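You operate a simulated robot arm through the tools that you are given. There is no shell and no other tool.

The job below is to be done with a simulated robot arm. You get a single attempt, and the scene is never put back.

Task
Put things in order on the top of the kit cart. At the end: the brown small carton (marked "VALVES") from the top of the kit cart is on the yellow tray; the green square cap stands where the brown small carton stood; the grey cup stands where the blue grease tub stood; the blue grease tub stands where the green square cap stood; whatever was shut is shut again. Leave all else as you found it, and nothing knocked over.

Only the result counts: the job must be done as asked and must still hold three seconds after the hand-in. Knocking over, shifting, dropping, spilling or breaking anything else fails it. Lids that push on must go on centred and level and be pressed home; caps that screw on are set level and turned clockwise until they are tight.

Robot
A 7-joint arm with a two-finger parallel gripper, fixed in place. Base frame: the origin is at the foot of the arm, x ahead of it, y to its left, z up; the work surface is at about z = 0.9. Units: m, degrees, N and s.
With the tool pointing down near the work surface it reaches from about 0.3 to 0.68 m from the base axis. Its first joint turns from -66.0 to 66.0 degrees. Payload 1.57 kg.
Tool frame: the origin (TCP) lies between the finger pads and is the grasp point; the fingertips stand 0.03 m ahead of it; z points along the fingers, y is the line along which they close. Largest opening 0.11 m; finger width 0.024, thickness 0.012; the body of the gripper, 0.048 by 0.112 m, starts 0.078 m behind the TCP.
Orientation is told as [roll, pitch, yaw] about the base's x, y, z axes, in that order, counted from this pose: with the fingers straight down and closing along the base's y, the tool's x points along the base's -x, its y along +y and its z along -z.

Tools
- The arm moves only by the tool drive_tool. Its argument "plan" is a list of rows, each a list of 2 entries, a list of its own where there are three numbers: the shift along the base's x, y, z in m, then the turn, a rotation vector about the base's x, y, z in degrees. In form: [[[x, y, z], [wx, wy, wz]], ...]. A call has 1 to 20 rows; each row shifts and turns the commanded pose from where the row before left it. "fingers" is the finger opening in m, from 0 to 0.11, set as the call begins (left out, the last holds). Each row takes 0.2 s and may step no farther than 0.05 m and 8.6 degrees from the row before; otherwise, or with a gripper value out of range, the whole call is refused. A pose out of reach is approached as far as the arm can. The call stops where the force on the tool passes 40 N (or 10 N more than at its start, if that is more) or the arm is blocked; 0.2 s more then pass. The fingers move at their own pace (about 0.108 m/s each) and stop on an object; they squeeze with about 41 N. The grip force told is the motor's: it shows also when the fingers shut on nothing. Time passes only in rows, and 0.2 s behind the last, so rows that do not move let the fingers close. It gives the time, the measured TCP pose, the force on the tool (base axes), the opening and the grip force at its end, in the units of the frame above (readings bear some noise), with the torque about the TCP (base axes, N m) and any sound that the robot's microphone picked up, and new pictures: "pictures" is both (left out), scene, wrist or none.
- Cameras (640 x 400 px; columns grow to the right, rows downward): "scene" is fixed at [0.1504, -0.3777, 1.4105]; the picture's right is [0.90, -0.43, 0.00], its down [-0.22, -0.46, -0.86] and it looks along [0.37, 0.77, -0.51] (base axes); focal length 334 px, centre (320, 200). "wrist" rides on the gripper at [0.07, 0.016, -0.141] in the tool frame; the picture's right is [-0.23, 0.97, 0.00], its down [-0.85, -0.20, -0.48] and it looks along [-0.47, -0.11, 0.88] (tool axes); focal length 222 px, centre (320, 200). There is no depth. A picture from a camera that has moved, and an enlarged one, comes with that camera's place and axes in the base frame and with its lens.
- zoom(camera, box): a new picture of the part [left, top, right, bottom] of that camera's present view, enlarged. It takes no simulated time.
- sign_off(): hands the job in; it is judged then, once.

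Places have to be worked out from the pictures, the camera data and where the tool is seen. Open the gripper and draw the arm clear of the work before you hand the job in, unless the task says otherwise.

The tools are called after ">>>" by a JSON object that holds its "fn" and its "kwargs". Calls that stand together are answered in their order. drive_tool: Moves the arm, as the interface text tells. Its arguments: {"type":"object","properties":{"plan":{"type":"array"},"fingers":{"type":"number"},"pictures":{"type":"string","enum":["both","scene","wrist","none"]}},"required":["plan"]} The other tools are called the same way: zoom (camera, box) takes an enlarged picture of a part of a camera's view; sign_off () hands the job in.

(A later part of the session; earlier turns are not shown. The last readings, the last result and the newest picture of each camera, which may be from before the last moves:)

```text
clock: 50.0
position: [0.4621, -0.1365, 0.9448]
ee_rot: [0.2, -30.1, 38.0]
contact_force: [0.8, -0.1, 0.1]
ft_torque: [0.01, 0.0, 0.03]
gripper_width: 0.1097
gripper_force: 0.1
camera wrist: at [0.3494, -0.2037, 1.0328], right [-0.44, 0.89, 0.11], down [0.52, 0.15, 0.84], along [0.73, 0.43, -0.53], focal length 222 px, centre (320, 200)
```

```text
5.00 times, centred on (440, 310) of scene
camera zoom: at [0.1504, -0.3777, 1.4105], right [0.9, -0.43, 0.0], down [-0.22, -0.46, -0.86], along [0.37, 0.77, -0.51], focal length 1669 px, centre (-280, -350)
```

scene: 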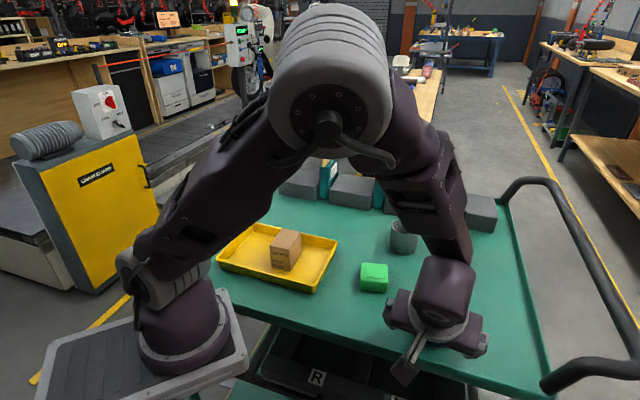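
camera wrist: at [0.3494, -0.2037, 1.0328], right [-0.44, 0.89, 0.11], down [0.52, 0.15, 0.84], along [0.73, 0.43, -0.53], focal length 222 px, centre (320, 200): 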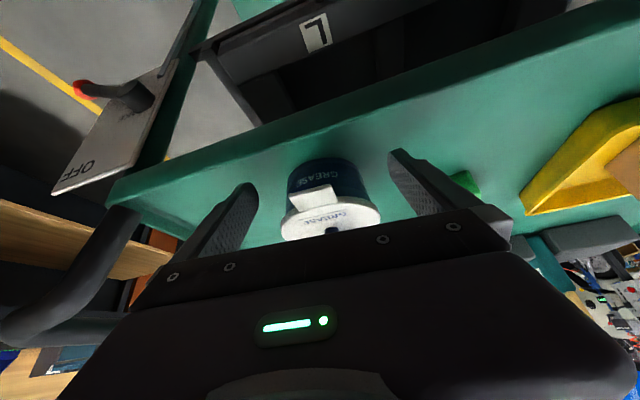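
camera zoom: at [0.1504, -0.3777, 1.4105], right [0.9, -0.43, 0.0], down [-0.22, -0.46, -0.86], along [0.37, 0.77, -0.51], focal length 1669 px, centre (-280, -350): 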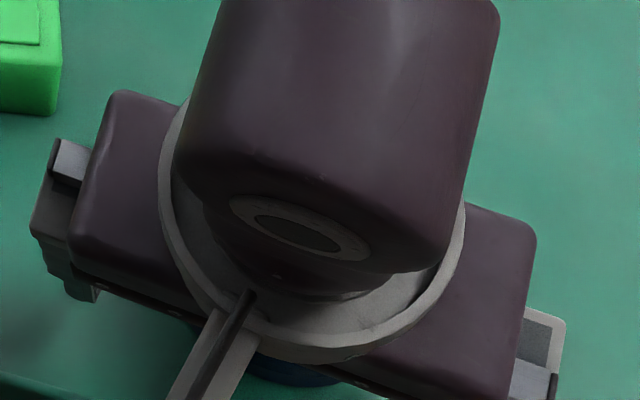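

The side view shows the lid flush and level on the body, with the tub centred between the fingers. I'll lower the last 8 mm and then bring the fingers in to 0.064 behind the body.

>>> {"fn": "drive_tool", "kwargs": {"plan": [[[0, 0, -0.004], [0, 0, 0]], [[0, 0, -0.003], [0, 0, 0]], [[0, 0, -0.001], [0, 0, 0]], [[0, 0, 0], [0, 0, 0]]], "pictures": "wrist"}}

>>> {"fn": "zoom", "kwargs": {"camera": "wrist", "box": [180, 60, 460, 240]}}

```text
clock: 51.0
position: [0.4626, -0.1375, 0.9376]
ee_rot: [0.1, -30.0, 38.1]
contact_force: [0.1, 1.0, -0.5]
ft_torque: [-0.02, 0.0, 0.01]
gripper_width: 0.1097
gripper_force: 0.1
camera wrist: at [0.3492, -0.2035, 1.0241], right [-0.44, 0.89, 0.11], down [0.52, 0.15, 0.84], along [0.73, 0.43, -0.53], focal length 222 px, centre (320, 200)
```

wrist: 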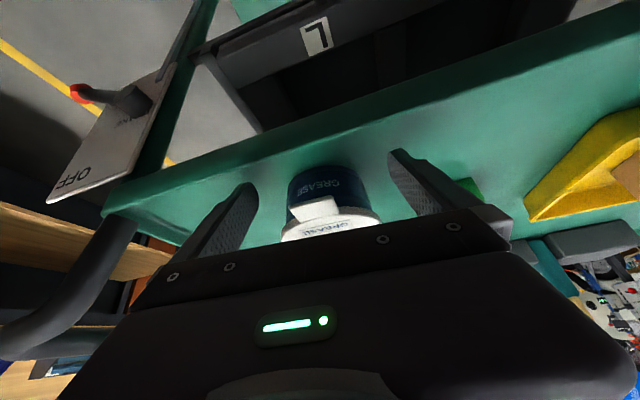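

```text
2.22 times, centred on (320, 150) of wrist
camera zoom: at [0.3492, -0.2035, 1.0241], right [-0.44, 0.89, 0.11], down [0.52, 0.15, 0.84], along [0.73, 0.43, -0.53], focal length 494 px, centre (320, 311)
```

zoom: 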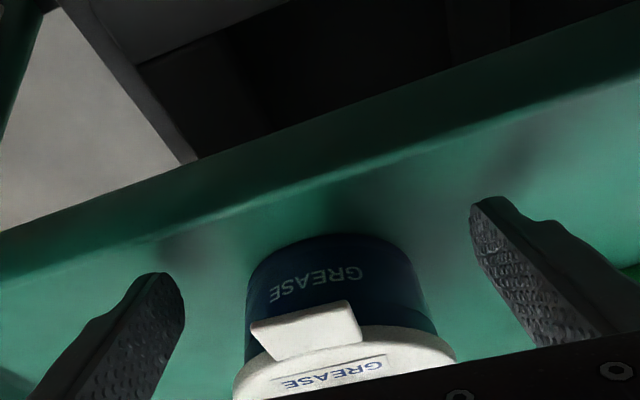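

No contact so far. Now I'll bring the fingers in to 0.064 to form the cradle.

>>> {"fn": "drive_tool", "kwargs": {"plan": [[[0, 0, 0], [0, 0, 0]], [[0, 0, 0], [0, 0, 0]], [[0, 0, 0], [0, 0, 0]]], "fingers": 0.064, "pictures": "wrist"}}

>>> {"fn": "zoom", "kwargs": {"camera": "wrist", "box": [180, 60, 460, 240]}}

```text
clock: 51.8
position: [0.4632, -0.1373, 0.9364]
ee_rot: [0.0, -30.0, 38.1]
contact_force: [0.0, 0.1, 0.2]
ft_torque: [-0.02, 0.0, 0.0]
gripper_width: 0.0639
gripper_force: 0.0
camera wrist: at [0.3493, -0.2035, 1.0242], right [-0.44, 0.89, 0.11], down [0.52, 0.15, 0.84], along [0.73, 0.43, -0.53], focal length 222 px, centre (320, 200)
```

wrist: 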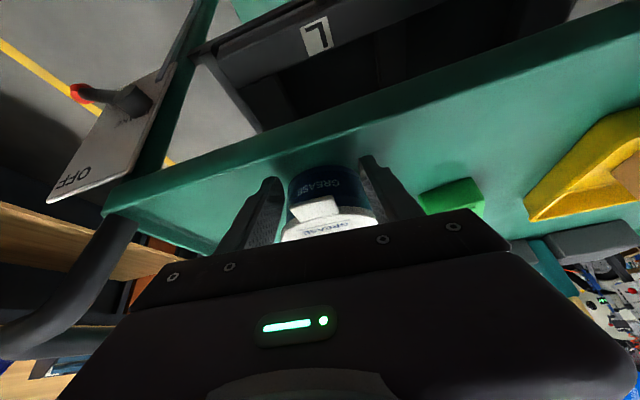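

```text
2.22 times, centred on (320, 150) of wrist
camera zoom: at [0.3493, -0.2035, 1.0242], right [-0.44, 0.89, 0.11], down [0.52, 0.15, 0.84], along [0.73, 0.43, -0.53], focal length 494 px, centre (320, 311)
```

zoom: 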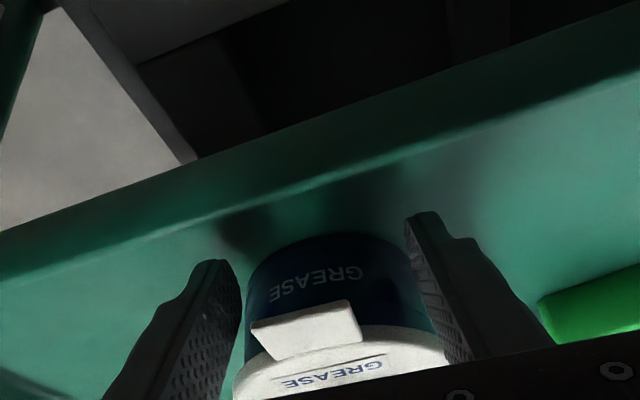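

The cradle is formed without touching the tub (0.064 m, 0 N). I'll start pushing slowly toward the target along direction 30.7°, for the first 5 cm.

>>> {"fn": "drive_tool", "kwargs": {"plan": [[[0.0043, 0.00255, 0], [0, 0, 0]], [[0.0043, 0.00255, 0], [0, 0, 0]], [[0.0069, 0.0041, 0], [0, 0, 0]], [[0.0069, 0.0041, 0], [0, 0, 0]], [[0.0069, 0.0041, 0], [0, 0, 0]], [[0.0069, 0.0041, 0], [0, 0, 0]], [[0.0069, 0.0041, 0], [0, 0, 0]], [[0, 0, 0], [0, 0, 0]]], "pictures": "both"}}

>>> {"fn": "zoom", "kwargs": {"camera": "wrist", "box": [180, 60, 460, 240]}}

>>> {"fn": "zoom", "kwargs": {"camera": "scene", "box": [390, 260, 510, 340]}}

```text
clock: 53.6
position: [0.5064, -0.1116, 0.9362]
ee_rot: [0.0, -30.0, 38.1]
contact_force: [-0.3, 0.3, -1.0]
ft_torque: [-0.03, 0.03, 0.01]
gripper_width: 0.0649
gripper_force: 23.7
camera wrist: at [0.3926, -0.1784, 1.0237], right [-0.44, 0.89, 0.11], down [0.52, 0.15, 0.84], along [0.73, 0.43, -0.53], focal length 222 px, centre (320, 200)
```

scene: 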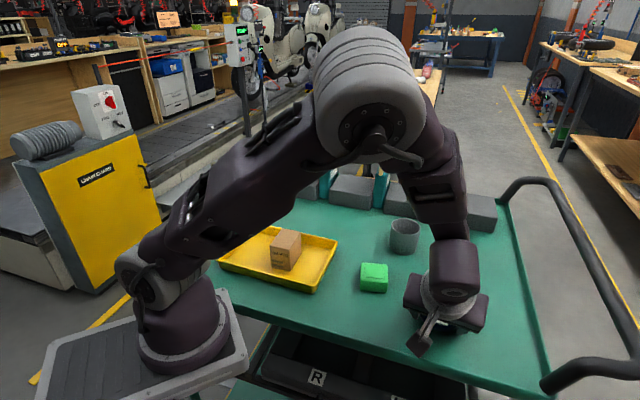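
wrist: 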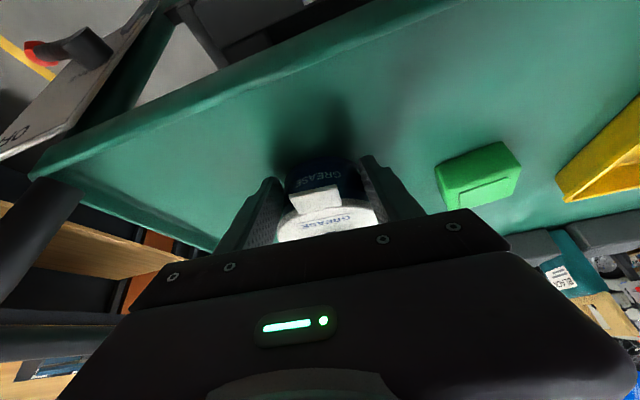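

```text
2.22 times, centred on (320, 150) of wrist
camera zoom: at [0.3926, -0.1784, 1.0237], right [-0.44, 0.89, 0.11], down [0.52, 0.15, 0.84], along [0.73, 0.43, -0.53], focal length 494 px, centre (320, 311)
```

zoom: 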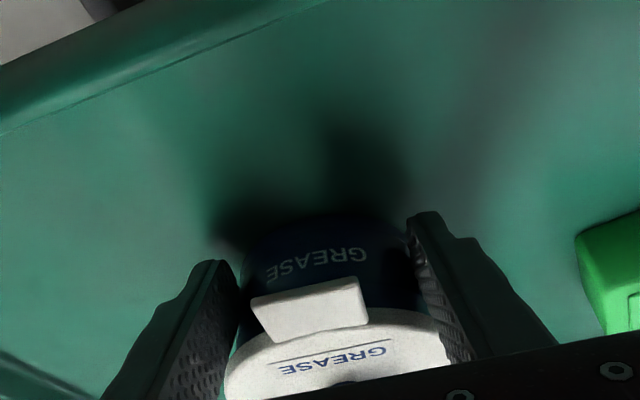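

```text
5.00 times, centred on (450, 300) of scene
camera zoom: at [0.1504, -0.3777, 1.4105], right [0.9, -0.43, 0.0], down [-0.22, -0.46, -0.86], along [0.37, 0.77, -0.51], focal length 1669 px, centre (-330, -300)
```

zoom: 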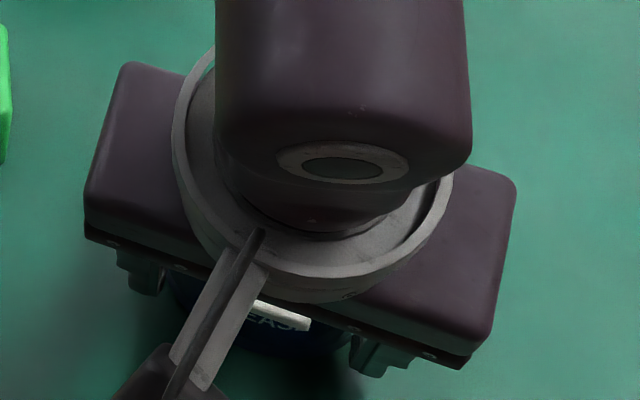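

The tub moved with the cradle: body and lid shifted together, there was no sound, and the pushing force is tiny. I'll continue the slow straight push for another 10 cm.

>>> {"fn": "drive_tool", "kwargs": {"plan": [[[0.006, 0.0036, 0], [0, 0, 0]], [[0.0084, 0.005, 0], [0, 0, 0]], [[0.0084, 0.005, 0], [0, 0, 0]], [[0.0084, 0.005, 0], [0, 0, 0]], [[0.0084, 0.005, 0], [0, 0, 0]], [[0.0084, 0.005, 0], [0, 0, 0]], [[0.0084, 0.005, 0], [0, 0, 0]], [[0.0084, 0.005, 0], [0, 0, 0]], [[0.0084, 0.005, 0], [0, 0, 0]], [[0.0084, 0.005, 0], [0, 0, 0]], [[0.004, 0.0024, 0], [0, 0, 0]], [[0, 0, 0], [0, 0, 0]]], "pictures": "both"}}

>>> {"fn": "zoom", "kwargs": {"camera": "wrist", "box": [180, 60, 460, 240]}}

>>> {"fn": "zoom", "kwargs": {"camera": "scene", "box": [410, 220, 530, 310]}}

```text
clock: 56.2
position: [0.5921, -0.06, 0.9362]
ee_rot: [0.2, -30.0, 37.8]
contact_force: [-0.4, -0.1, -1.1]
ft_torque: [-0.01, 0.05, -0.01]
gripper_width: 0.0651
gripper_force: 17.5
camera wrist: at [0.4786, -0.1272, 1.0233], right [-0.44, 0.89, 0.11], down [0.52, 0.15, 0.84], along [0.73, 0.43, -0.53], focal length 222 px, centre (320, 200)
```

scene: 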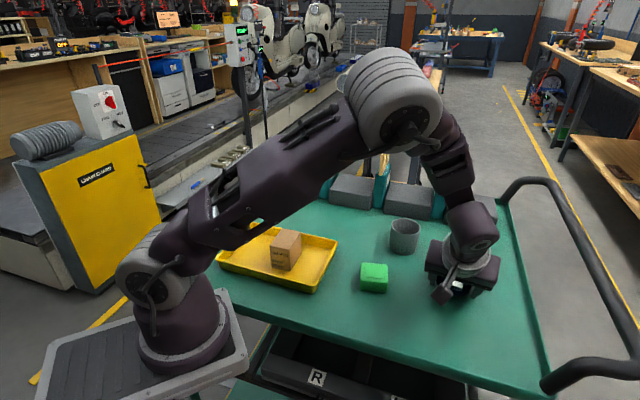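
wrist: 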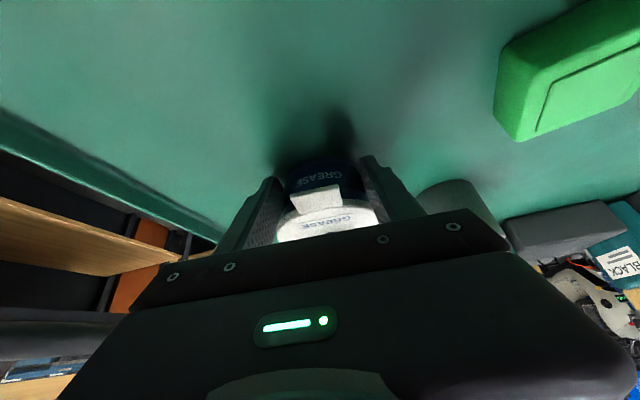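

```text
2.22 times, centred on (320, 150) of wrist
camera zoom: at [0.4786, -0.1272, 1.0233], right [-0.44, 0.89, 0.11], down [0.52, 0.15, 0.84], along [0.73, 0.43, -0.53], focal length 494 px, centre (320, 311)
```

zoom: 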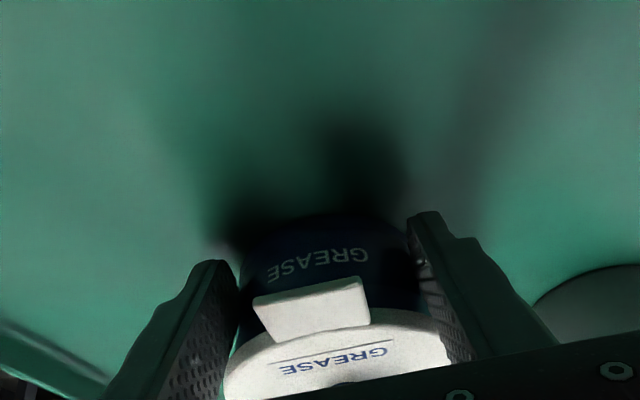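

```text
4.44 times, centred on (470, 265) of scene
camera zoom: at [0.1504, -0.3777, 1.4105], right [0.9, -0.43, 0.0], down [-0.22, -0.46, -0.86], along [0.37, 0.77, -0.51], focal length 1483 px, centre (-347, -89)
```

zoom: 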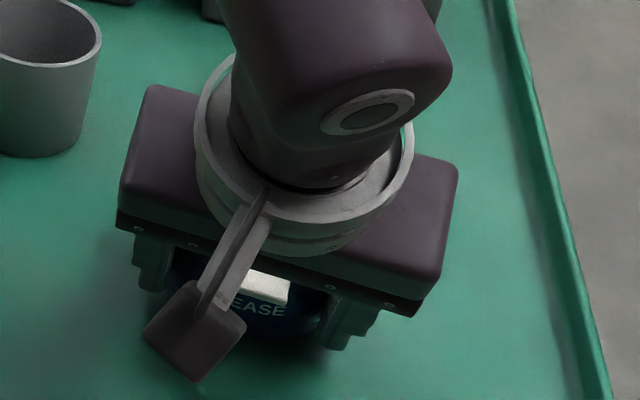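

Same picture: the tub sits steadily in the cradle with the lid in place. I'll push another 9.5 cm, stopping a little short of the target to inspect.

>>> {"fn": "drive_tool", "kwargs": {"plan": [[[0.0055, 0.0033, 0], [0, 0, 0]], [[0.008, 0.0048, 0], [0, 0, 0]], [[0.008, 0.0048, 0], [0, 0, 0]], [[0.008, 0.0048, 0], [0, 0, 0]], [[0.008, 0.0048, 0], [0, 0, 0]], [[0.008, 0.0048, 0], [0, 0, 0]], [[0.008, 0.0048, 0], [0, 0, 0]], [[0.008, 0.0048, 0], [0, 0, 0]], [[0.008, 0.0048, 0], [0, 0, 0]], [[0.008, 0.0048, 0], [0, 0, 0]], [[0.004, 0.0024, 0], [0, 0, 0]], [[0, 0, 0], [0, 0, 0]]], "pictures": "both"}}

>>> {"fn": "zoom", "kwargs": {"camera": "wrist", "box": [180, 60, 460, 240]}}

>>> {"fn": "zoom", "kwargs": {"camera": "scene", "box": [420, 200, 520, 280]}}

```text
clock: 58.8
position: [0.6737, -0.0101, 0.9368]
ee_rot: [0.0, -29.9, 38.0]
contact_force: [-0.6, -1.0, -0.2]
ft_torque: [0.0, 0.0, -0.02]
gripper_width: 0.0657
gripper_force: 5.5
camera wrist: at [0.5603, -0.0785, 1.0244], right [-0.44, 0.89, 0.11], down [0.52, 0.15, 0.84], along [0.73, 0.43, -0.53], focal length 222 px, centre (320, 200)
```

scene: 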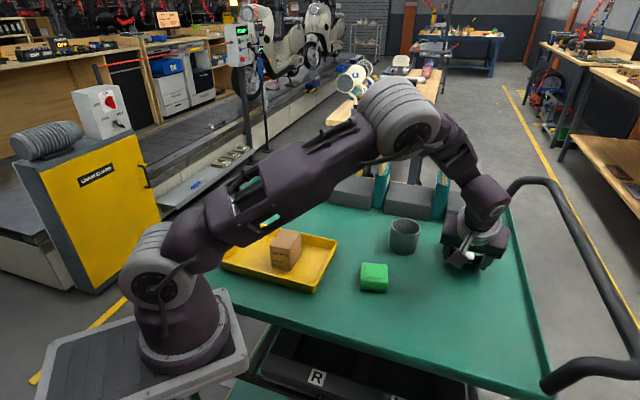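
wrist: 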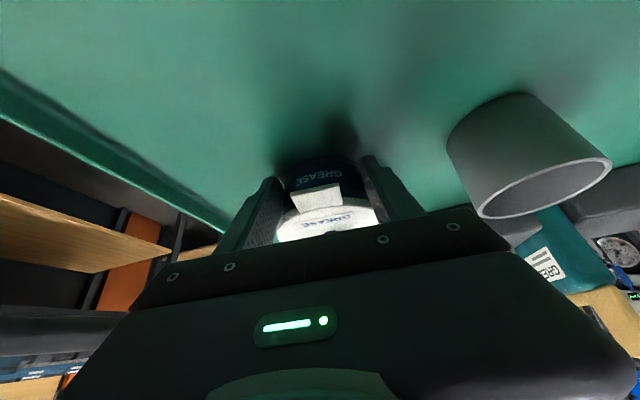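

```text
2.22 times, centred on (320, 150) of wrist
camera zoom: at [0.5603, -0.0785, 1.0244], right [-0.44, 0.89, 0.11], down [0.52, 0.15, 0.84], along [0.73, 0.43, -0.53], focal length 494 px, centre (320, 311)
```

zoom: 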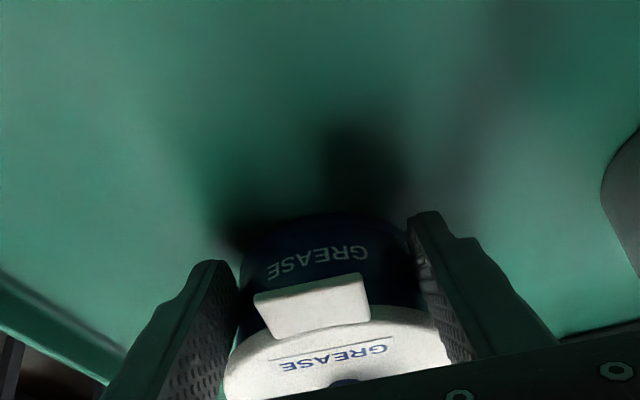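

```text
5.00 times, centred on (470, 240) of scene
camera zoom: at [0.1504, -0.3778, 1.4105], right [0.9, -0.43, 0.0], down [-0.22, -0.46, -0.86], along [0.37, 0.77, -0.51], focal length 1669 px, centre (-430, 0)
```

zoom: 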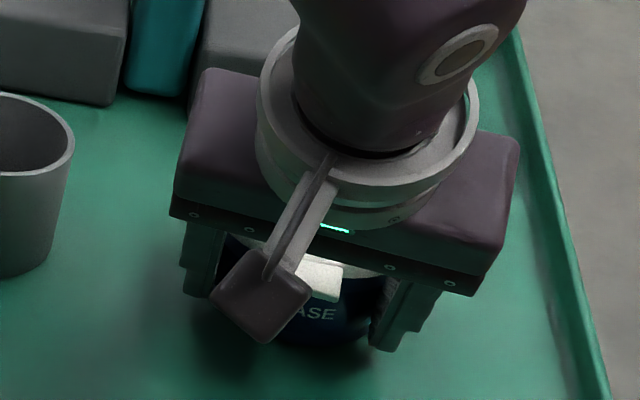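

The tub has come along steadily. I'll open the cradle slightly, back straight off and rise to see where the tub stands now.

>>> {"fn": "drive_tool", "kwargs": {"plan": [[[0, 0, 0], [0, 0, 0]], [[0, 0, 0], [0, 0, 0]]], "fingers": 0.08, "pictures": "none"}}

>>> {"fn": "drive_tool", "kwargs": {"plan": [[[-0.0079, -0.0062, 0], [0, 0, 0]], [[-0.0118, -0.0092, 0], [0, 0, 0]], [[-0.0158, -0.0123, 0], [0, 0, 0]], [[-0.0158, -0.0123, 0.005], [0, 0, 0]], [[0, 0, 0.03], [0, 0, 0]], [[0, 0, 0.04], [0, 0, 0]], [[0, 0, 0.04], [0, 0, 0]], [[0, 0, 0], [0, 0, 0]]], "pictures": "both"}}

>>> {"fn": "zoom", "kwargs": {"camera": "wrist", "box": [240, 60, 400, 200]}}

>>> {"fn": "zoom", "kwargs": {"camera": "scene", "box": [420, 200, 520, 280]}}

```text
clock: 59.4
position: [0.6736, -0.0121, 0.9379]
ee_rot: [0.1, -30.0, 38.0]
contact_force: [0.2, -0.1, 0.1]
ft_torque: [0.05, 0.02, 0.03]
gripper_width: 0.0802
gripper_force: 0.0
```

```text
clock: 61.2
position: [0.6207, -0.0525, 1.052]
ee_rot: [0.1, -30.0, 38.0]
contact_force: [0.4, 0.2, -0.1]
ft_torque: [-0.03, -0.02, 0.01]
gripper_width: 0.0801
gripper_force: 0.0
camera wrist: at [0.5068, -0.1186, 1.1383], right [-0.44, 0.89, 0.11], down [0.52, 0.15, 0.84], along [0.73, 0.43, -0.53], focal length 222 px, centre (320, 200)
```

scene: 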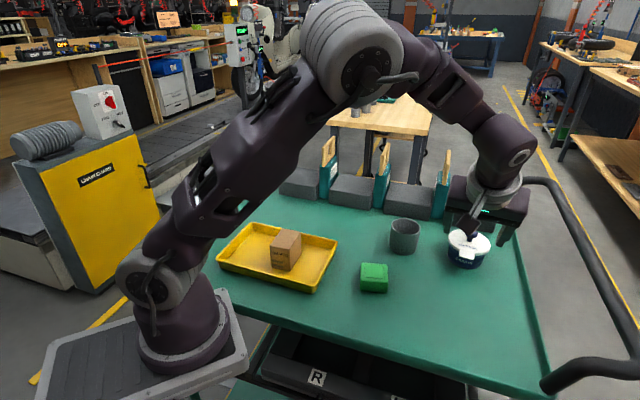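
wrist: 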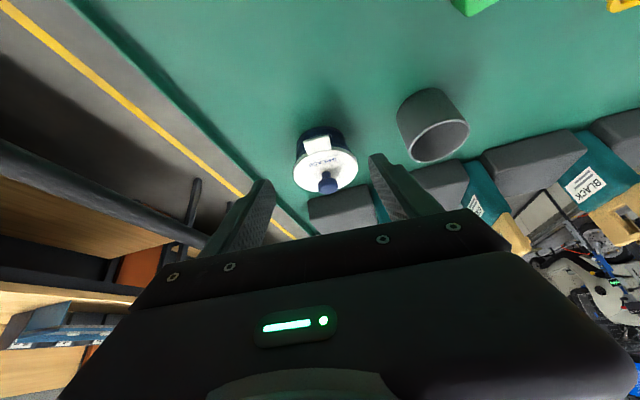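

```text
2.86 times, centred on (320, 130) of wrist
camera zoom: at [0.5068, -0.1186, 1.1383], right [-0.44, 0.89, 0.11], down [0.52, 0.15, 0.84], along [0.73, 0.43, -0.53], focal length 635 px, centre (320, 400)
```

zoom: 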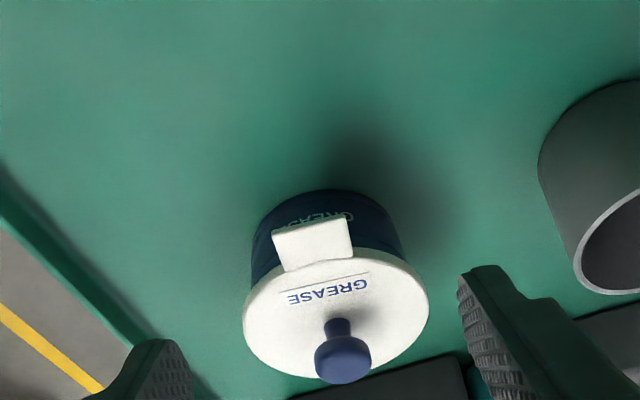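

```text
5.00 times, centred on (470, 240) of scene
camera zoom: at [0.1504, -0.3777, 1.4105], right [0.9, -0.43, 0.0], down [-0.22, -0.46, -0.86], along [0.37, 0.77, -0.51], focal length 1669 px, centre (-430, 0)
```

zoom: 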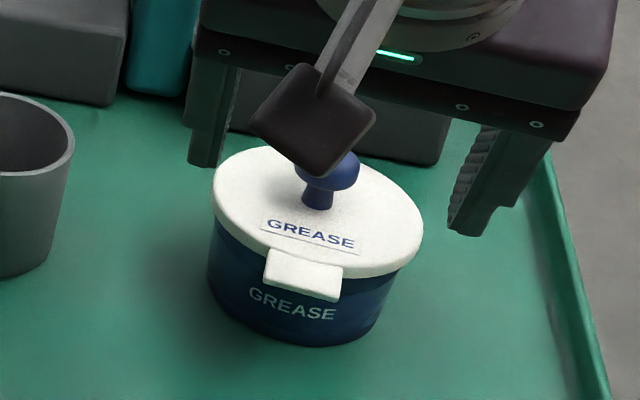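

The tub stands at about (0.708, 0.014), with the lid level and flush, roughly 12 mm short of the cap's old centre along the cradle direction. I'll go back down, re-engage the cradle and push that last 12 mm.

>>> {"fn": "drive_tool", "kwargs": {"plan": [[[0, 0, -0.03], [0, 0, 0]], [[0, 0, -0.035], [0, 0, 0]], [[0, 0, -0.03], [0, 0, 0]], [[0, 0, -0.015], [0, 0, 0]], [[0, 0, -0.005], [0, 0, 0]], [[0, 0, 0], [0, 0, 0]]], "fingers": 0.064, "pictures": "wrist"}}

>>> {"fn": "drive_tool", "kwargs": {"plan": [[[0.0098, 0.0077, 0], [0, 0, 0]], [[0.0098, 0.0077, 0], [0, 0, 0]], [[0.0098, 0.0077, 0], [0, 0, 0]], [[0.0079, 0.0062, 0], [0, 0, 0]], [[0.0063, 0.0049, 0], [0, 0, 0]], [[0.0063, 0.0049, 0], [0, 0, 0]], [[0.0055, 0.0043, 0], [0, 0, 0]], [[0.0047, 0.0037, 0], [0, 0, 0]], [[0, 0, 0], [0, 0, 0]]], "pictures": "both"}}

```text
clock: 62.6
position: [0.6221, -0.0524, 0.9347]
ee_rot: [0.1, -30.1, 38.1]
contact_force: [0.6, -0.1, 0.5]
ft_torque: [0.01, 0.0, 0.0]
gripper_width: 0.064
gripper_force: 0.0
camera wrist: at [0.5083, -0.1196, 1.0226], right [-0.44, 0.89, 0.11], down [0.52, 0.15, 0.84], along [0.73, 0.43, -0.53], focal length 222 px, centre (320, 200)
```

wrist: 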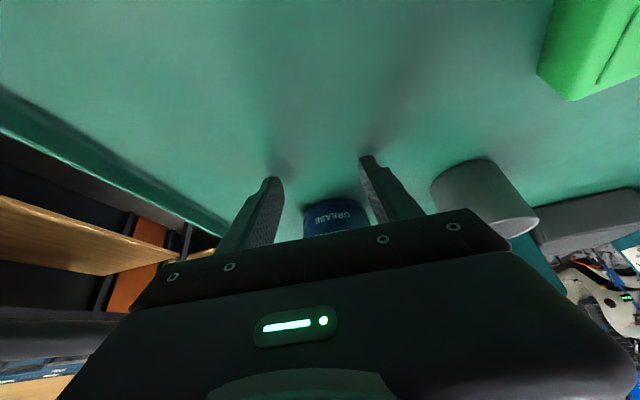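

```text
clock: 64.6
position: [0.6828, -0.0048, 0.9365]
ee_rot: [0.1, -30.1, 38.0]
contact_force: [-0.2, 0.0, -0.2]
ft_torque: [-0.04, 0.0, 0.0]
gripper_width: 0.0651
gripper_force: 0.3
camera wrist: at [0.569, -0.0719, 1.0241], right [-0.44, 0.89, 0.11], down [0.52, 0.15, 0.84], along [0.73, 0.43, -0.53], focal length 222 px, centre (320, 200)
```

scene: 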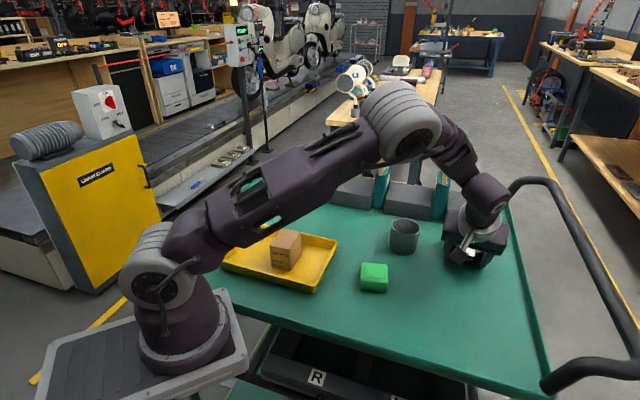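
wrist: 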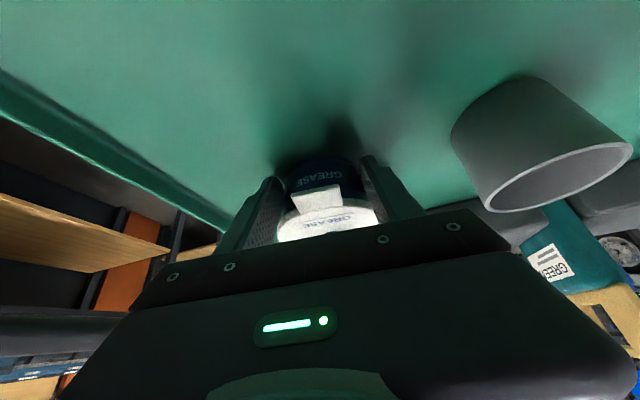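

The extra push is done, with the tub and lid still together. I'll open, back off and rise again to verify the position.

>>> {"fn": "drive_tool", "kwargs": {"plan": [[[0, 0, 0], [0, 0, 0]], [[0, 0, 0], [0, 0, 0]]], "fingers": 0.08, "pictures": "none"}}

>>> {"fn": "drive_tool", "kwargs": {"plan": [[[-0.0079, -0.0062, 0], [0, 0, 0]], [[-0.0118, -0.0092, 0], [0, 0, 0]], [[-0.0158, -0.0123, 0], [0, 0, 0]], [[-0.0197, -0.0154, 0.005], [0, 0, 0]], [[-0.02, -0.0154, 0.03], [0, 0, 0]], [[-0.02, -0.0154, 0.035], [0, 0, 0]], [[-0.02, -0.01, 0.035], [0, 0, 0]], [[-0.02, 0, 0.03], [0, 0, 0]], [[0, 0, 0], [0, 0, 0]]], "pictures": "both"}}

>>> {"fn": "zoom", "kwargs": {"camera": "scene", "box": [430, 205, 510, 275]}}

>>> {"fn": "zoom", "kwargs": {"camera": "wrist", "box": [256, 80, 384, 200]}}

```text
clock: 65.2
position: [0.682, -0.0051, 0.9369]
ee_rot: [0.0, -30.0, 38.0]
contact_force: [-0.1, -0.4, 0.3]
ft_torque: [0.01, -0.04, 0.03]
gripper_width: 0.0799
gripper_force: 0.0
```

```text
clock: 67.2
position: [0.5478, -0.0871, 1.0696]
ee_rot: [0.1, -30.0, 38.0]
contact_force: [-0.8, -0.3, 0.7]
ft_torque: [0.0, 0.01, 0.02]
gripper_width: 0.08
gripper_force: 0.1
camera wrist: at [0.4338, -0.1532, 1.1574], right [-0.44, 0.89, 0.11], down [0.52, 0.15, 0.84], along [0.73, 0.43, -0.53], focal length 222 px, centre (320, 200)
```

scene: 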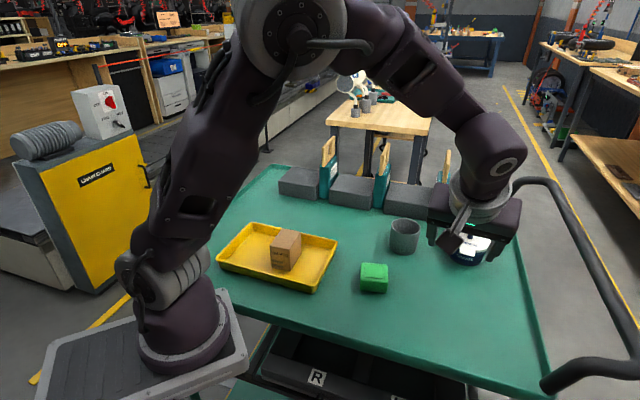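
wrist: 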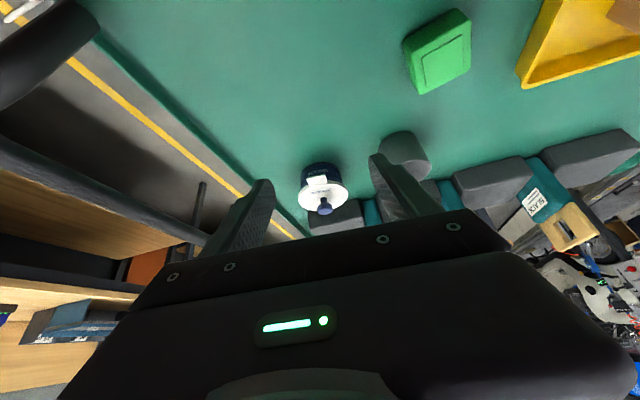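

```text
5.71 times, centred on (470, 240) of scene
camera zoom: at [0.1504, -0.3777, 1.4105], right [0.9, -0.43, 0.0], down [-0.22, -0.46, -0.86], along [0.37, 0.77, -0.51], focal length 1907 px, centre (-537, -29)
```

zoom: 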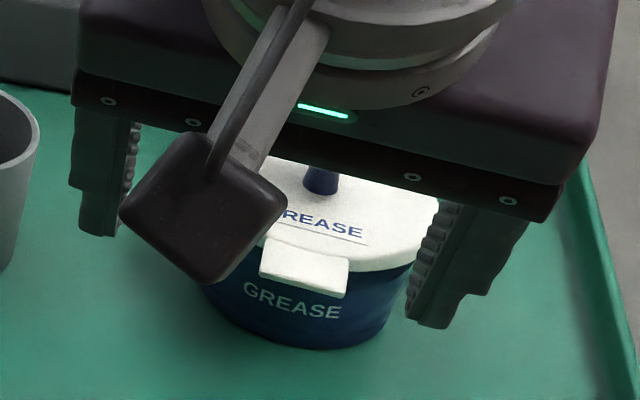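

```text
3.33 times, centred on (320, 140) of wrist
camera zoom: at [0.4338, -0.1532, 1.1574], right [-0.44, 0.89, 0.11], down [0.52, 0.15, 0.84], along [0.73, 0.43, -0.53], focal length 740 px, centre (320, 400)
```

zoom: 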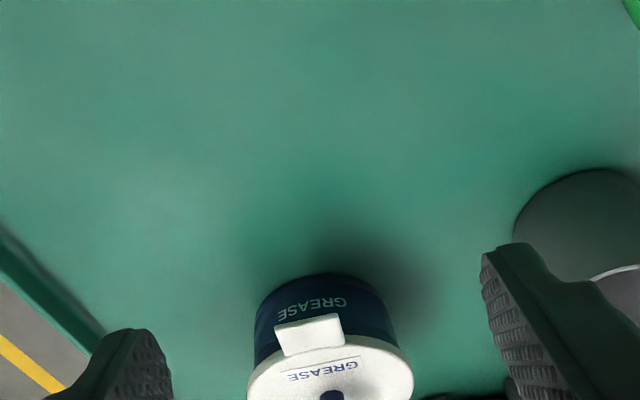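

The arm hides the tub from the scene camera, so I'll close the fingers, turn to yaw 0° with a 20° lean, and hover near the tub. From there I can measure its place and prepare to press the lid home.

>>> {"fn": "drive_tool", "kwargs": {"plan": [[[0.014, 0.011, 0.006], [0, 0, -6]], [[0.016, 0.0125, 0.006], [0, 0, -6.5]], [[0.016, 0.0125, 0], [0, 0, -6.5]], [[0.016, 0.0125, 0], [0, 0, -6.5]], [[0.016, 0.0125, 0], [0, 0, -6.5]], [[0.016, 0.0125, 0], [0, 0, -6]], [[0.01, 0.0075, 0], [0, 5, 0]], [[0.008, 0.006, 0], [0, 5, 0]], [[0, 0, 0], [0, 0, 0]]], "fingers": 0.0, "pictures": "both"}}

>>> {"fn": "zoom", "kwargs": {"camera": "wrist", "box": [240, 80, 400, 200]}}

>>> {"fn": "zoom", "kwargs": {"camera": "scene", "box": [430, 205, 510, 275]}}

```text
clock: 69.2
position: [0.66, -0.0005, 1.0828]
ee_rot: [0.0, -20.1, 0.0]
contact_force: [0.4, -0.2, -0.1]
ft_torque: [0.01, -0.01, -0.01]
gripper_width: 0.0
gripper_force: 21.4
camera wrist: at [0.5457, 0.0163, 1.192], right [0.21, 0.97, 0.08], down [0.64, -0.2, 0.74], along [0.74, -0.11, -0.67], focal length 222 px, centre (320, 200)
```

scene: 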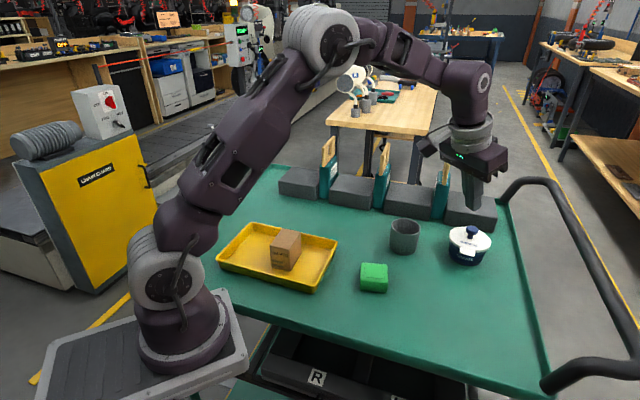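
wrist: 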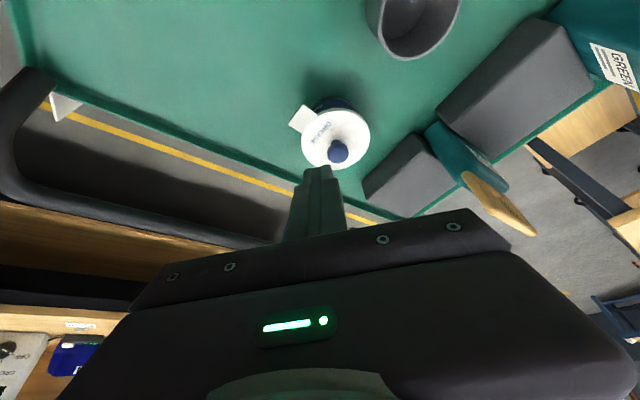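

```text
3.33 times, centred on (320, 140) of wrist
camera zoom: at [0.5457, 0.0163, 1.192], right [0.21, 0.97, 0.08], down [0.64, -0.2, 0.74], along [0.74, -0.11, -0.67], focal length 740 px, centre (320, 400)
```

zoom: 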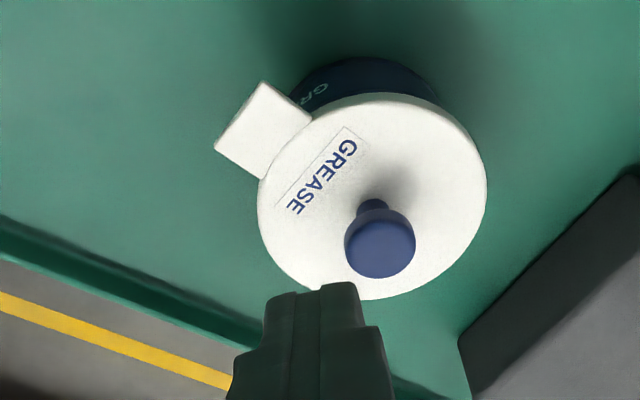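

```text
5.71 times, centred on (470, 240) of scene
camera zoom: at [0.1504, -0.3777, 1.4105], right [0.9, -0.43, 0.0], down [-0.22, -0.46, -0.86], along [0.37, 0.77, -0.51], focal length 1907 px, centre (-537, -29)
```

zoom: 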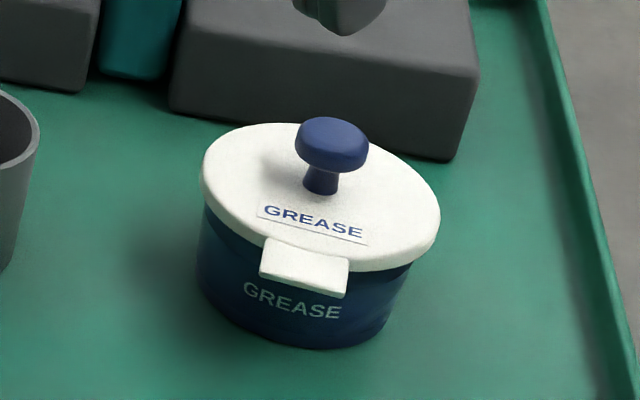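

From the wrist view the tub centre is now (0.7165, 0.020), matching the cap's old centre (0.7166, 0.020), and the lid is level. Because of the earlier snap I'll press the lid home by pushing straight down on the knob with closed fingertips, so I'm moving above the knob first.

>>> {"fn": "drive_tool", "kwargs": {"plan": [[[0.012, 0.0045, 0], [0, 0, 0]], [[0.015, 0.0055, 0], [0, 0, 0]], [[0.015, 0.0055, 0], [0, 0, 0]], [[0.0145, 0.0048, 0], [0, 0, 0]], [[0, 0, -0.02], [0, 0, 0]], [[0, 0, -0.02], [0, 0, 0]], [[0, 0, -0.015], [0, 0, 0]], [[0, 0, 0], [0, 0, 0]]], "pictures": "both"}}

>>> {"fn": "zoom", "kwargs": {"camera": "wrist", "box": [240, 80, 400, 200]}}

>>> {"fn": "zoom", "kwargs": {"camera": "scene", "box": [430, 205, 510, 275]}}

```text
clock: 71.0
position: [0.7144, 0.0197, 1.0268]
ee_rot: [0.0, -20.0, 0.0]
contact_force: [1.4, -0.2, 0.7]
ft_torque: [0.04, 0.02, -0.02]
gripper_width: 0.0
gripper_force: 21.4
camera wrist: at [0.6002, 0.0372, 1.1363], right [0.21, 0.97, 0.08], down [0.64, -0.2, 0.74], along [0.74, -0.11, -0.67], focal length 222 px, centre (320, 200)
```

scene: 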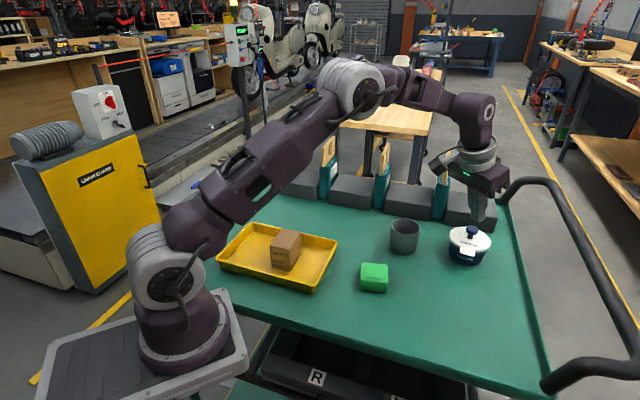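
wrist: 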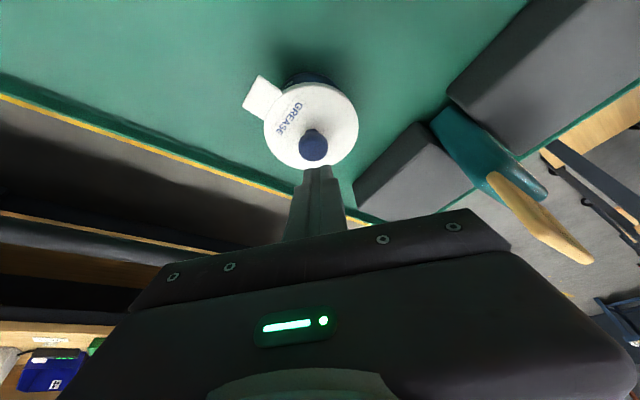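

```text
3.33 times, centred on (320, 140) of wrist
camera zoom: at [0.6002, 0.0372, 1.1363], right [0.21, 0.97, 0.08], down [0.64, -0.2, 0.74], along [0.74, -0.11, -0.67], focal length 740 px, centre (320, 400)
```

zoom: 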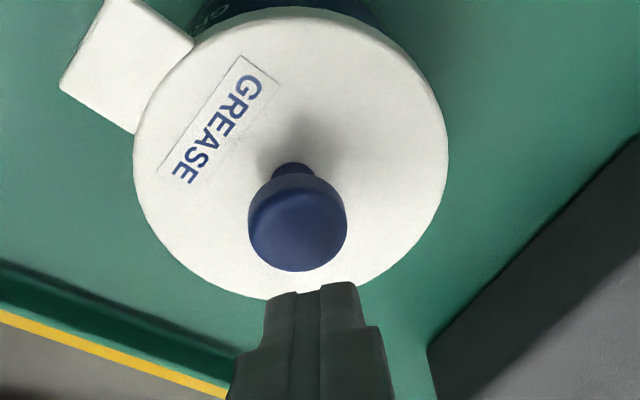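

```text
5.71 times, centred on (470, 240) of scene
camera zoom: at [0.1504, -0.3777, 1.4105], right [0.9, -0.43, 0.0], down [-0.22, -0.46, -0.86], along [0.37, 0.77, -0.51], focal length 1907 px, centre (-537, -29)
```

zoom: 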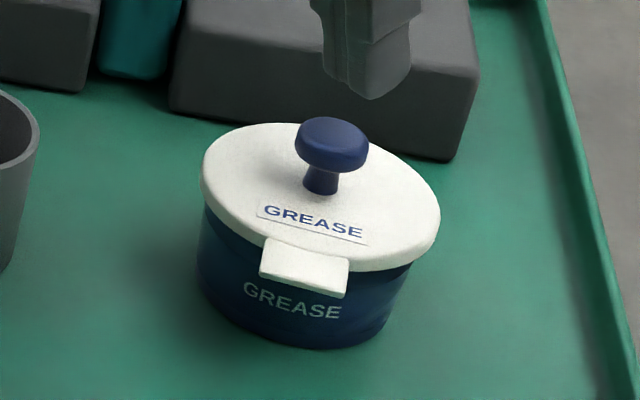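

The closed fingertips are directly over the knob (offset under 2 mm). I'll descend gently to make contact.

>>> {"fn": "drive_tool", "kwargs": {"plan": [[[0, 0, -0.006], [0, 0, 0]], [[0, 0, -0.004], [0, 0, 0]], [[0, 0, -0.003], [0, 0, 0]], [[0, 0, -0.002], [0, 0, 0]], [[0, 0, 0], [0, 0, 0]]], "pictures": "none"}}

>>> {"fn": "zoom", "kwargs": {"camera": "scene", "box": [430, 205, 510, 275]}}

```text
clock: 72.2
position: [0.7163, 0.0196, 1.0142]
ee_rot: [0.0, -20.1, 0.0]
contact_force: [0.2, 0.2, -0.4]
ft_torque: [0.0, 0.01, 0.02]
gripper_width: 0.0
gripper_force: 21.4
```

```text
5.71 times, centred on (470, 240) of scene
camera zoom: at [0.1504, -0.3777, 1.4105], right [0.9, -0.43, 0.0], down [-0.22, -0.46, -0.86], along [0.37, 0.77, -0.51], focal length 1907 px, centre (-537, -29)
```

zoom: 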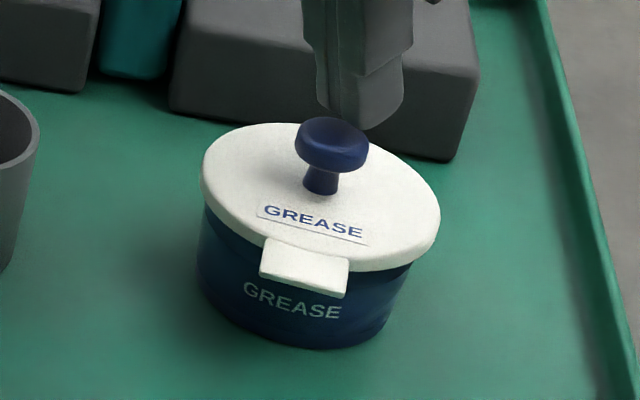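

The tip looks slightly beyond the knob's centre, since the rounded fingertip touches about 5 mm further out. I'll check from the wrist camera and correct.

>>> {"fn": "drive_tool", "kwargs": {"plan": [[[-0.005, 0, 0], [0, 0, 0]], [[0, 0, 0], [0, 0, 0]]], "pictures": "wrist"}}

>>> {"fn": "zoom", "kwargs": {"camera": "wrist", "box": [260, 100, 380, 200]}}

>>> {"fn": "zoom", "kwargs": {"camera": "scene", "box": [440, 205, 500, 255]}}

```text
clock: 72.8
position: [0.7107, 0.0195, 1.0134]
ee_rot: [0.0, -20.0, 0.0]
contact_force: [0.1, 0.4, -0.7]
ft_torque: [0.03, -0.04, -0.02]
gripper_width: 0.0002
gripper_force: 21.5
camera wrist: at [0.5963, 0.0362, 1.1216], right [0.21, 0.97, 0.08], down [0.64, -0.2, 0.74], along [0.74, -0.11, -0.67], focal length 222 px, centre (320, 200)
```

wrist: 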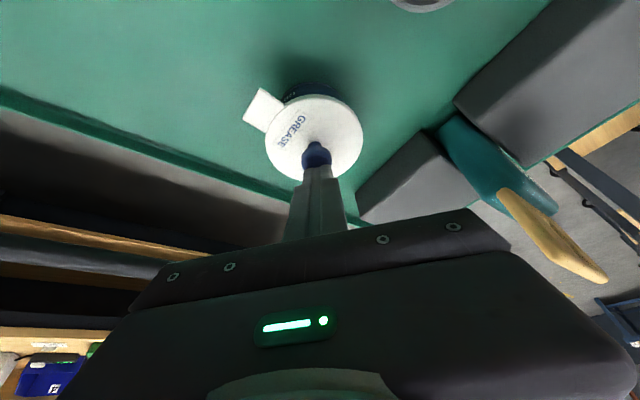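

```text
4.00 times, centred on (320, 150) of wrist
camera zoom: at [0.5963, 0.0362, 1.1216], right [0.21, 0.97, 0.08], down [0.64, -0.2, 0.74], along [0.74, -0.11, -0.67], focal length 888 px, centre (320, 400)
```

zoom: 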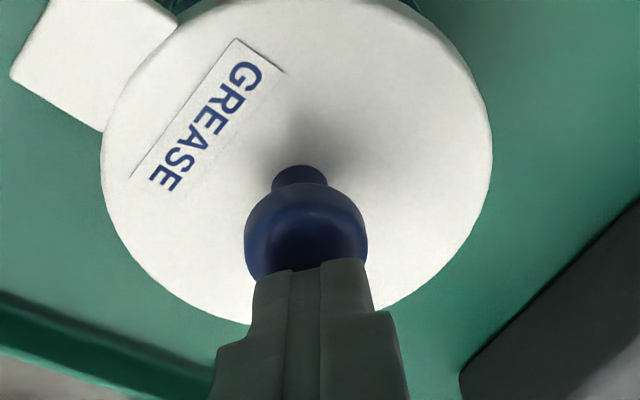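

```text
8.00 times, centred on (470, 230) of scene
camera zoom: at [0.1504, -0.3777, 1.4105], right [0.9, -0.43, 0.0], down [-0.22, -0.46, -0.86], along [0.37, 0.77, -0.51], focal length 2670 px, centre (-880, -40)
```

zoom: 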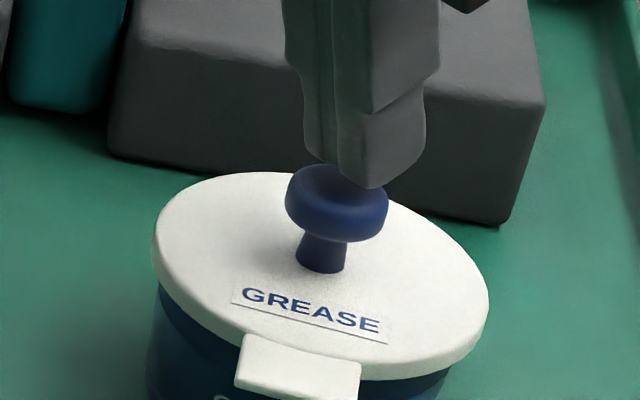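

The tip is now almost over the knob's middle; I'll shift another 3 mm back and then descend in small steps until contact.

>>> {"fn": "drive_tool", "kwargs": {"plan": [[[-0.003, 0.0005, 0], [0, 0, 0]], [[0, 0, -0.002], [0, 0, 0]], [[0, 0, -0.002], [0, 0, 0]], [[0, 0, 0], [0, 0, 0]]], "pictures": "none"}}

>>> {"fn": "drive_tool", "kwargs": {"plan": [[[0, 0, -0.001], [0, 0, 0]], [[0, 0, -0.001], [0, 0, 0]], [[0, 0, 0], [0, 0, 0]]], "pictures": "none"}}

>>> {"fn": "zoom", "kwargs": {"camera": "scene", "box": [440, 205, 500, 255]}}

```text
clock: 73.8
position: [0.7089, 0.0199, 1.0095]
ee_rot: [-0.1, -20.2, -0.1]
contact_force: [-2.4, -0.8, 15.7]
ft_torque: [-0.01, 0.11, 0.04]
gripper_width: 0.0001
gripper_force: 21.5
```

```text
clock: 74.6
position: [0.7086, 0.0192, 1.0091]
ee_rot: [0.0, -20.4, 0.0]
contact_force: [-1.0, 2.0, 35.7]
ft_torque: [0.03, 0.02, 0.02]
gripper_width: 0.0001
gripper_force: 21.3
```

```text
8.00 times, centred on (470, 230) of scene
camera zoom: at [0.1495, -0.3777, 1.4106], right [0.9, -0.43, 0.0], down [-0.22, -0.46, -0.86], along [0.37, 0.77, -0.51], focal length 2670 px, centre (-880, -40)
```

zoom: 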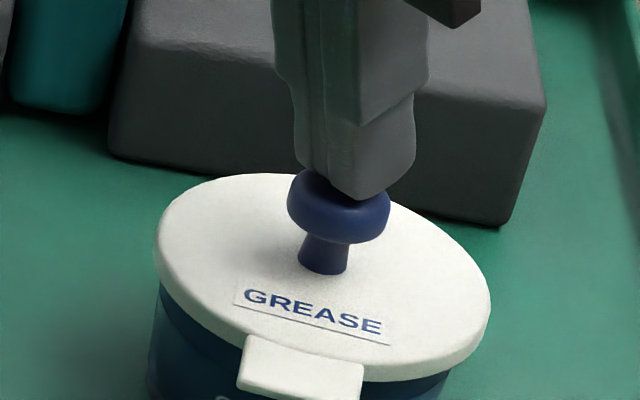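

The knob is in firm contact and 36 N is applied straight down, with no new sound. I'll press slightly harder and listen for the lid seating.

>>> {"fn": "drive_tool", "kwargs": {"plan": [[[0, 0, -0.0005], [0, 0, 0]], [[0, 0, -0.0004], [0, 0, 0]], [[0, 0, 0], [0, 0, 0]]], "pictures": "wrist"}}

>>> {"fn": "zoom", "kwargs": {"camera": "scene", "box": [440, 215, 500, 275]}}

```text
clock: 75.4
position: [0.7083, 0.0196, 1.0104]
ee_rot: [0.0, -20.4, 0.0]
contact_force: [1.1, -1.3, 39.6]
ft_torque: [-0.04, 0.0, -0.02]
gripper_width: 0.0003
gripper_force: 21.0
camera wrist: at [0.5933, 0.0371, 1.1174], right [0.21, 0.97, 0.08], down [0.64, -0.2, 0.75], along [0.74, -0.11, -0.66], focal length 222 px, centre (320, 200)
```

wrist: 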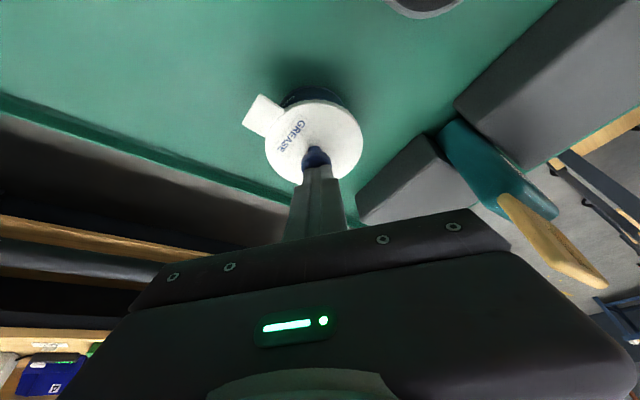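

```text
6.67 times, centred on (470, 245) of scene
camera zoom: at [0.1495, -0.3778, 1.4106], right [0.9, -0.43, 0.0], down [-0.22, -0.46, -0.86], along [0.37, 0.77, -0.51], focal length 2225 px, centre (-680, -100)
```

zoom: 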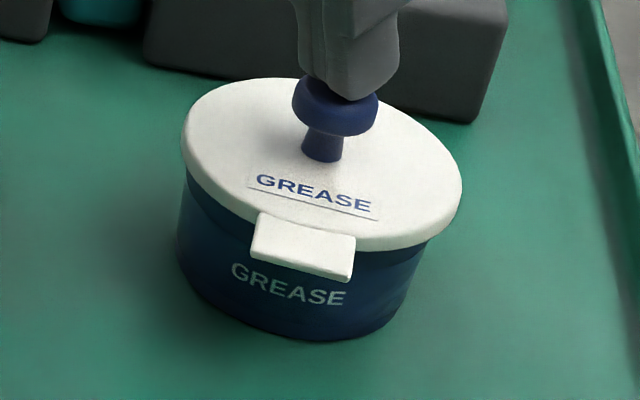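

Close to 40 N straight down caused no movement and no sound, so the lid is fully home. I'll lift off and inspect the tub.

>>> {"fn": "drive_tool", "kwargs": {"plan": [[[0, 0, 0.004], [0, 0, 0]], [[0, 0, 0.01], [0, 0, 0]], [[0, 0, 0.03], [0, 0, 0]], [[-0.02, 0, 0.03], [0, 0, 0]], [[-0.03, 0, 0.02], [0, 0, 0]], [[-0.03, 0, 0], [0, 0, 0]], [[0, 0, 0], [0, 0, 0]]], "pictures": "both"}}

>>> {"fn": "zoom", "kwargs": {"camera": "scene", "box": [440, 215, 500, 275]}}

>>> {"fn": "zoom", "kwargs": {"camera": "wrist", "box": [220, 40, 440, 180]}}

```text
clock: 77.0
position: [0.6286, 0.0216, 1.1006]
ee_rot: [0.2, -20.0, 0.0]
contact_force: [-0.1, 0.6, 0.6]
ft_torque: [-0.02, -0.01, -0.02]
gripper_width: 0.0003
gripper_force: 20.6
heard: snap
camera wrist: at [0.5145, 0.0389, 1.2093], right [0.21, 0.97, 0.08], down [0.64, -0.2, 0.74], along [0.74, -0.11, -0.67], focal length 222 px, centre (320, 200)
```

scene: 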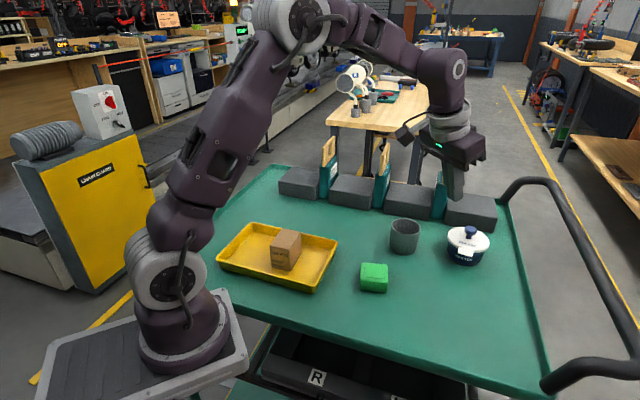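
wrist: 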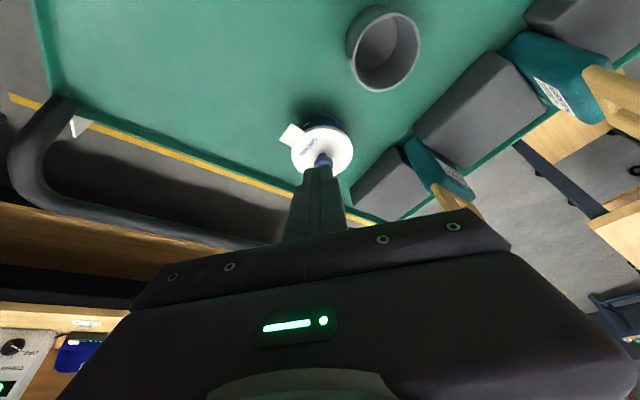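

```text
6.67 times, centred on (470, 245) of scene
camera zoom: at [0.1504, -0.3777, 1.4105], right [0.9, -0.43, 0.0], down [-0.22, -0.46, -0.86], along [0.37, 0.77, -0.51], focal length 2225 px, centre (-680, -100)
```

zoom: 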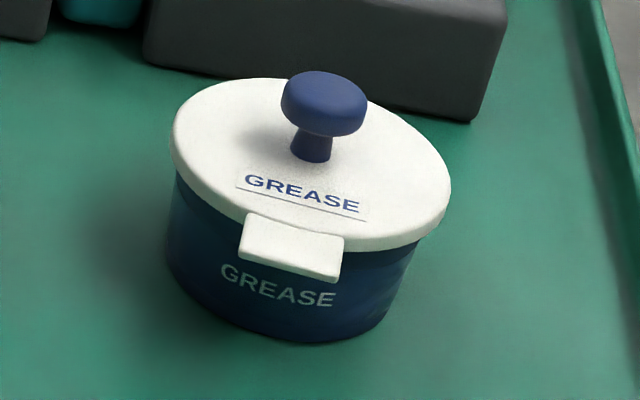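

```text
2.86 times, centred on (330, 110) of wrist
camera zoom: at [0.5145, 0.0389, 1.2093], right [0.21, 0.97, 0.08], down [0.64, -0.2, 0.74], along [0.74, -0.11, -0.67], focal length 635 px, centre (291, 457)
```

zoom: 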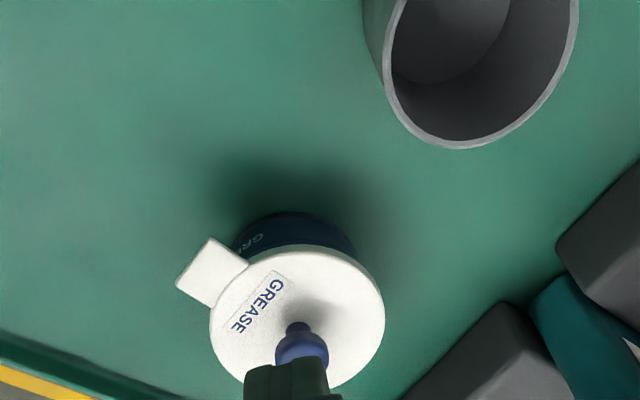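

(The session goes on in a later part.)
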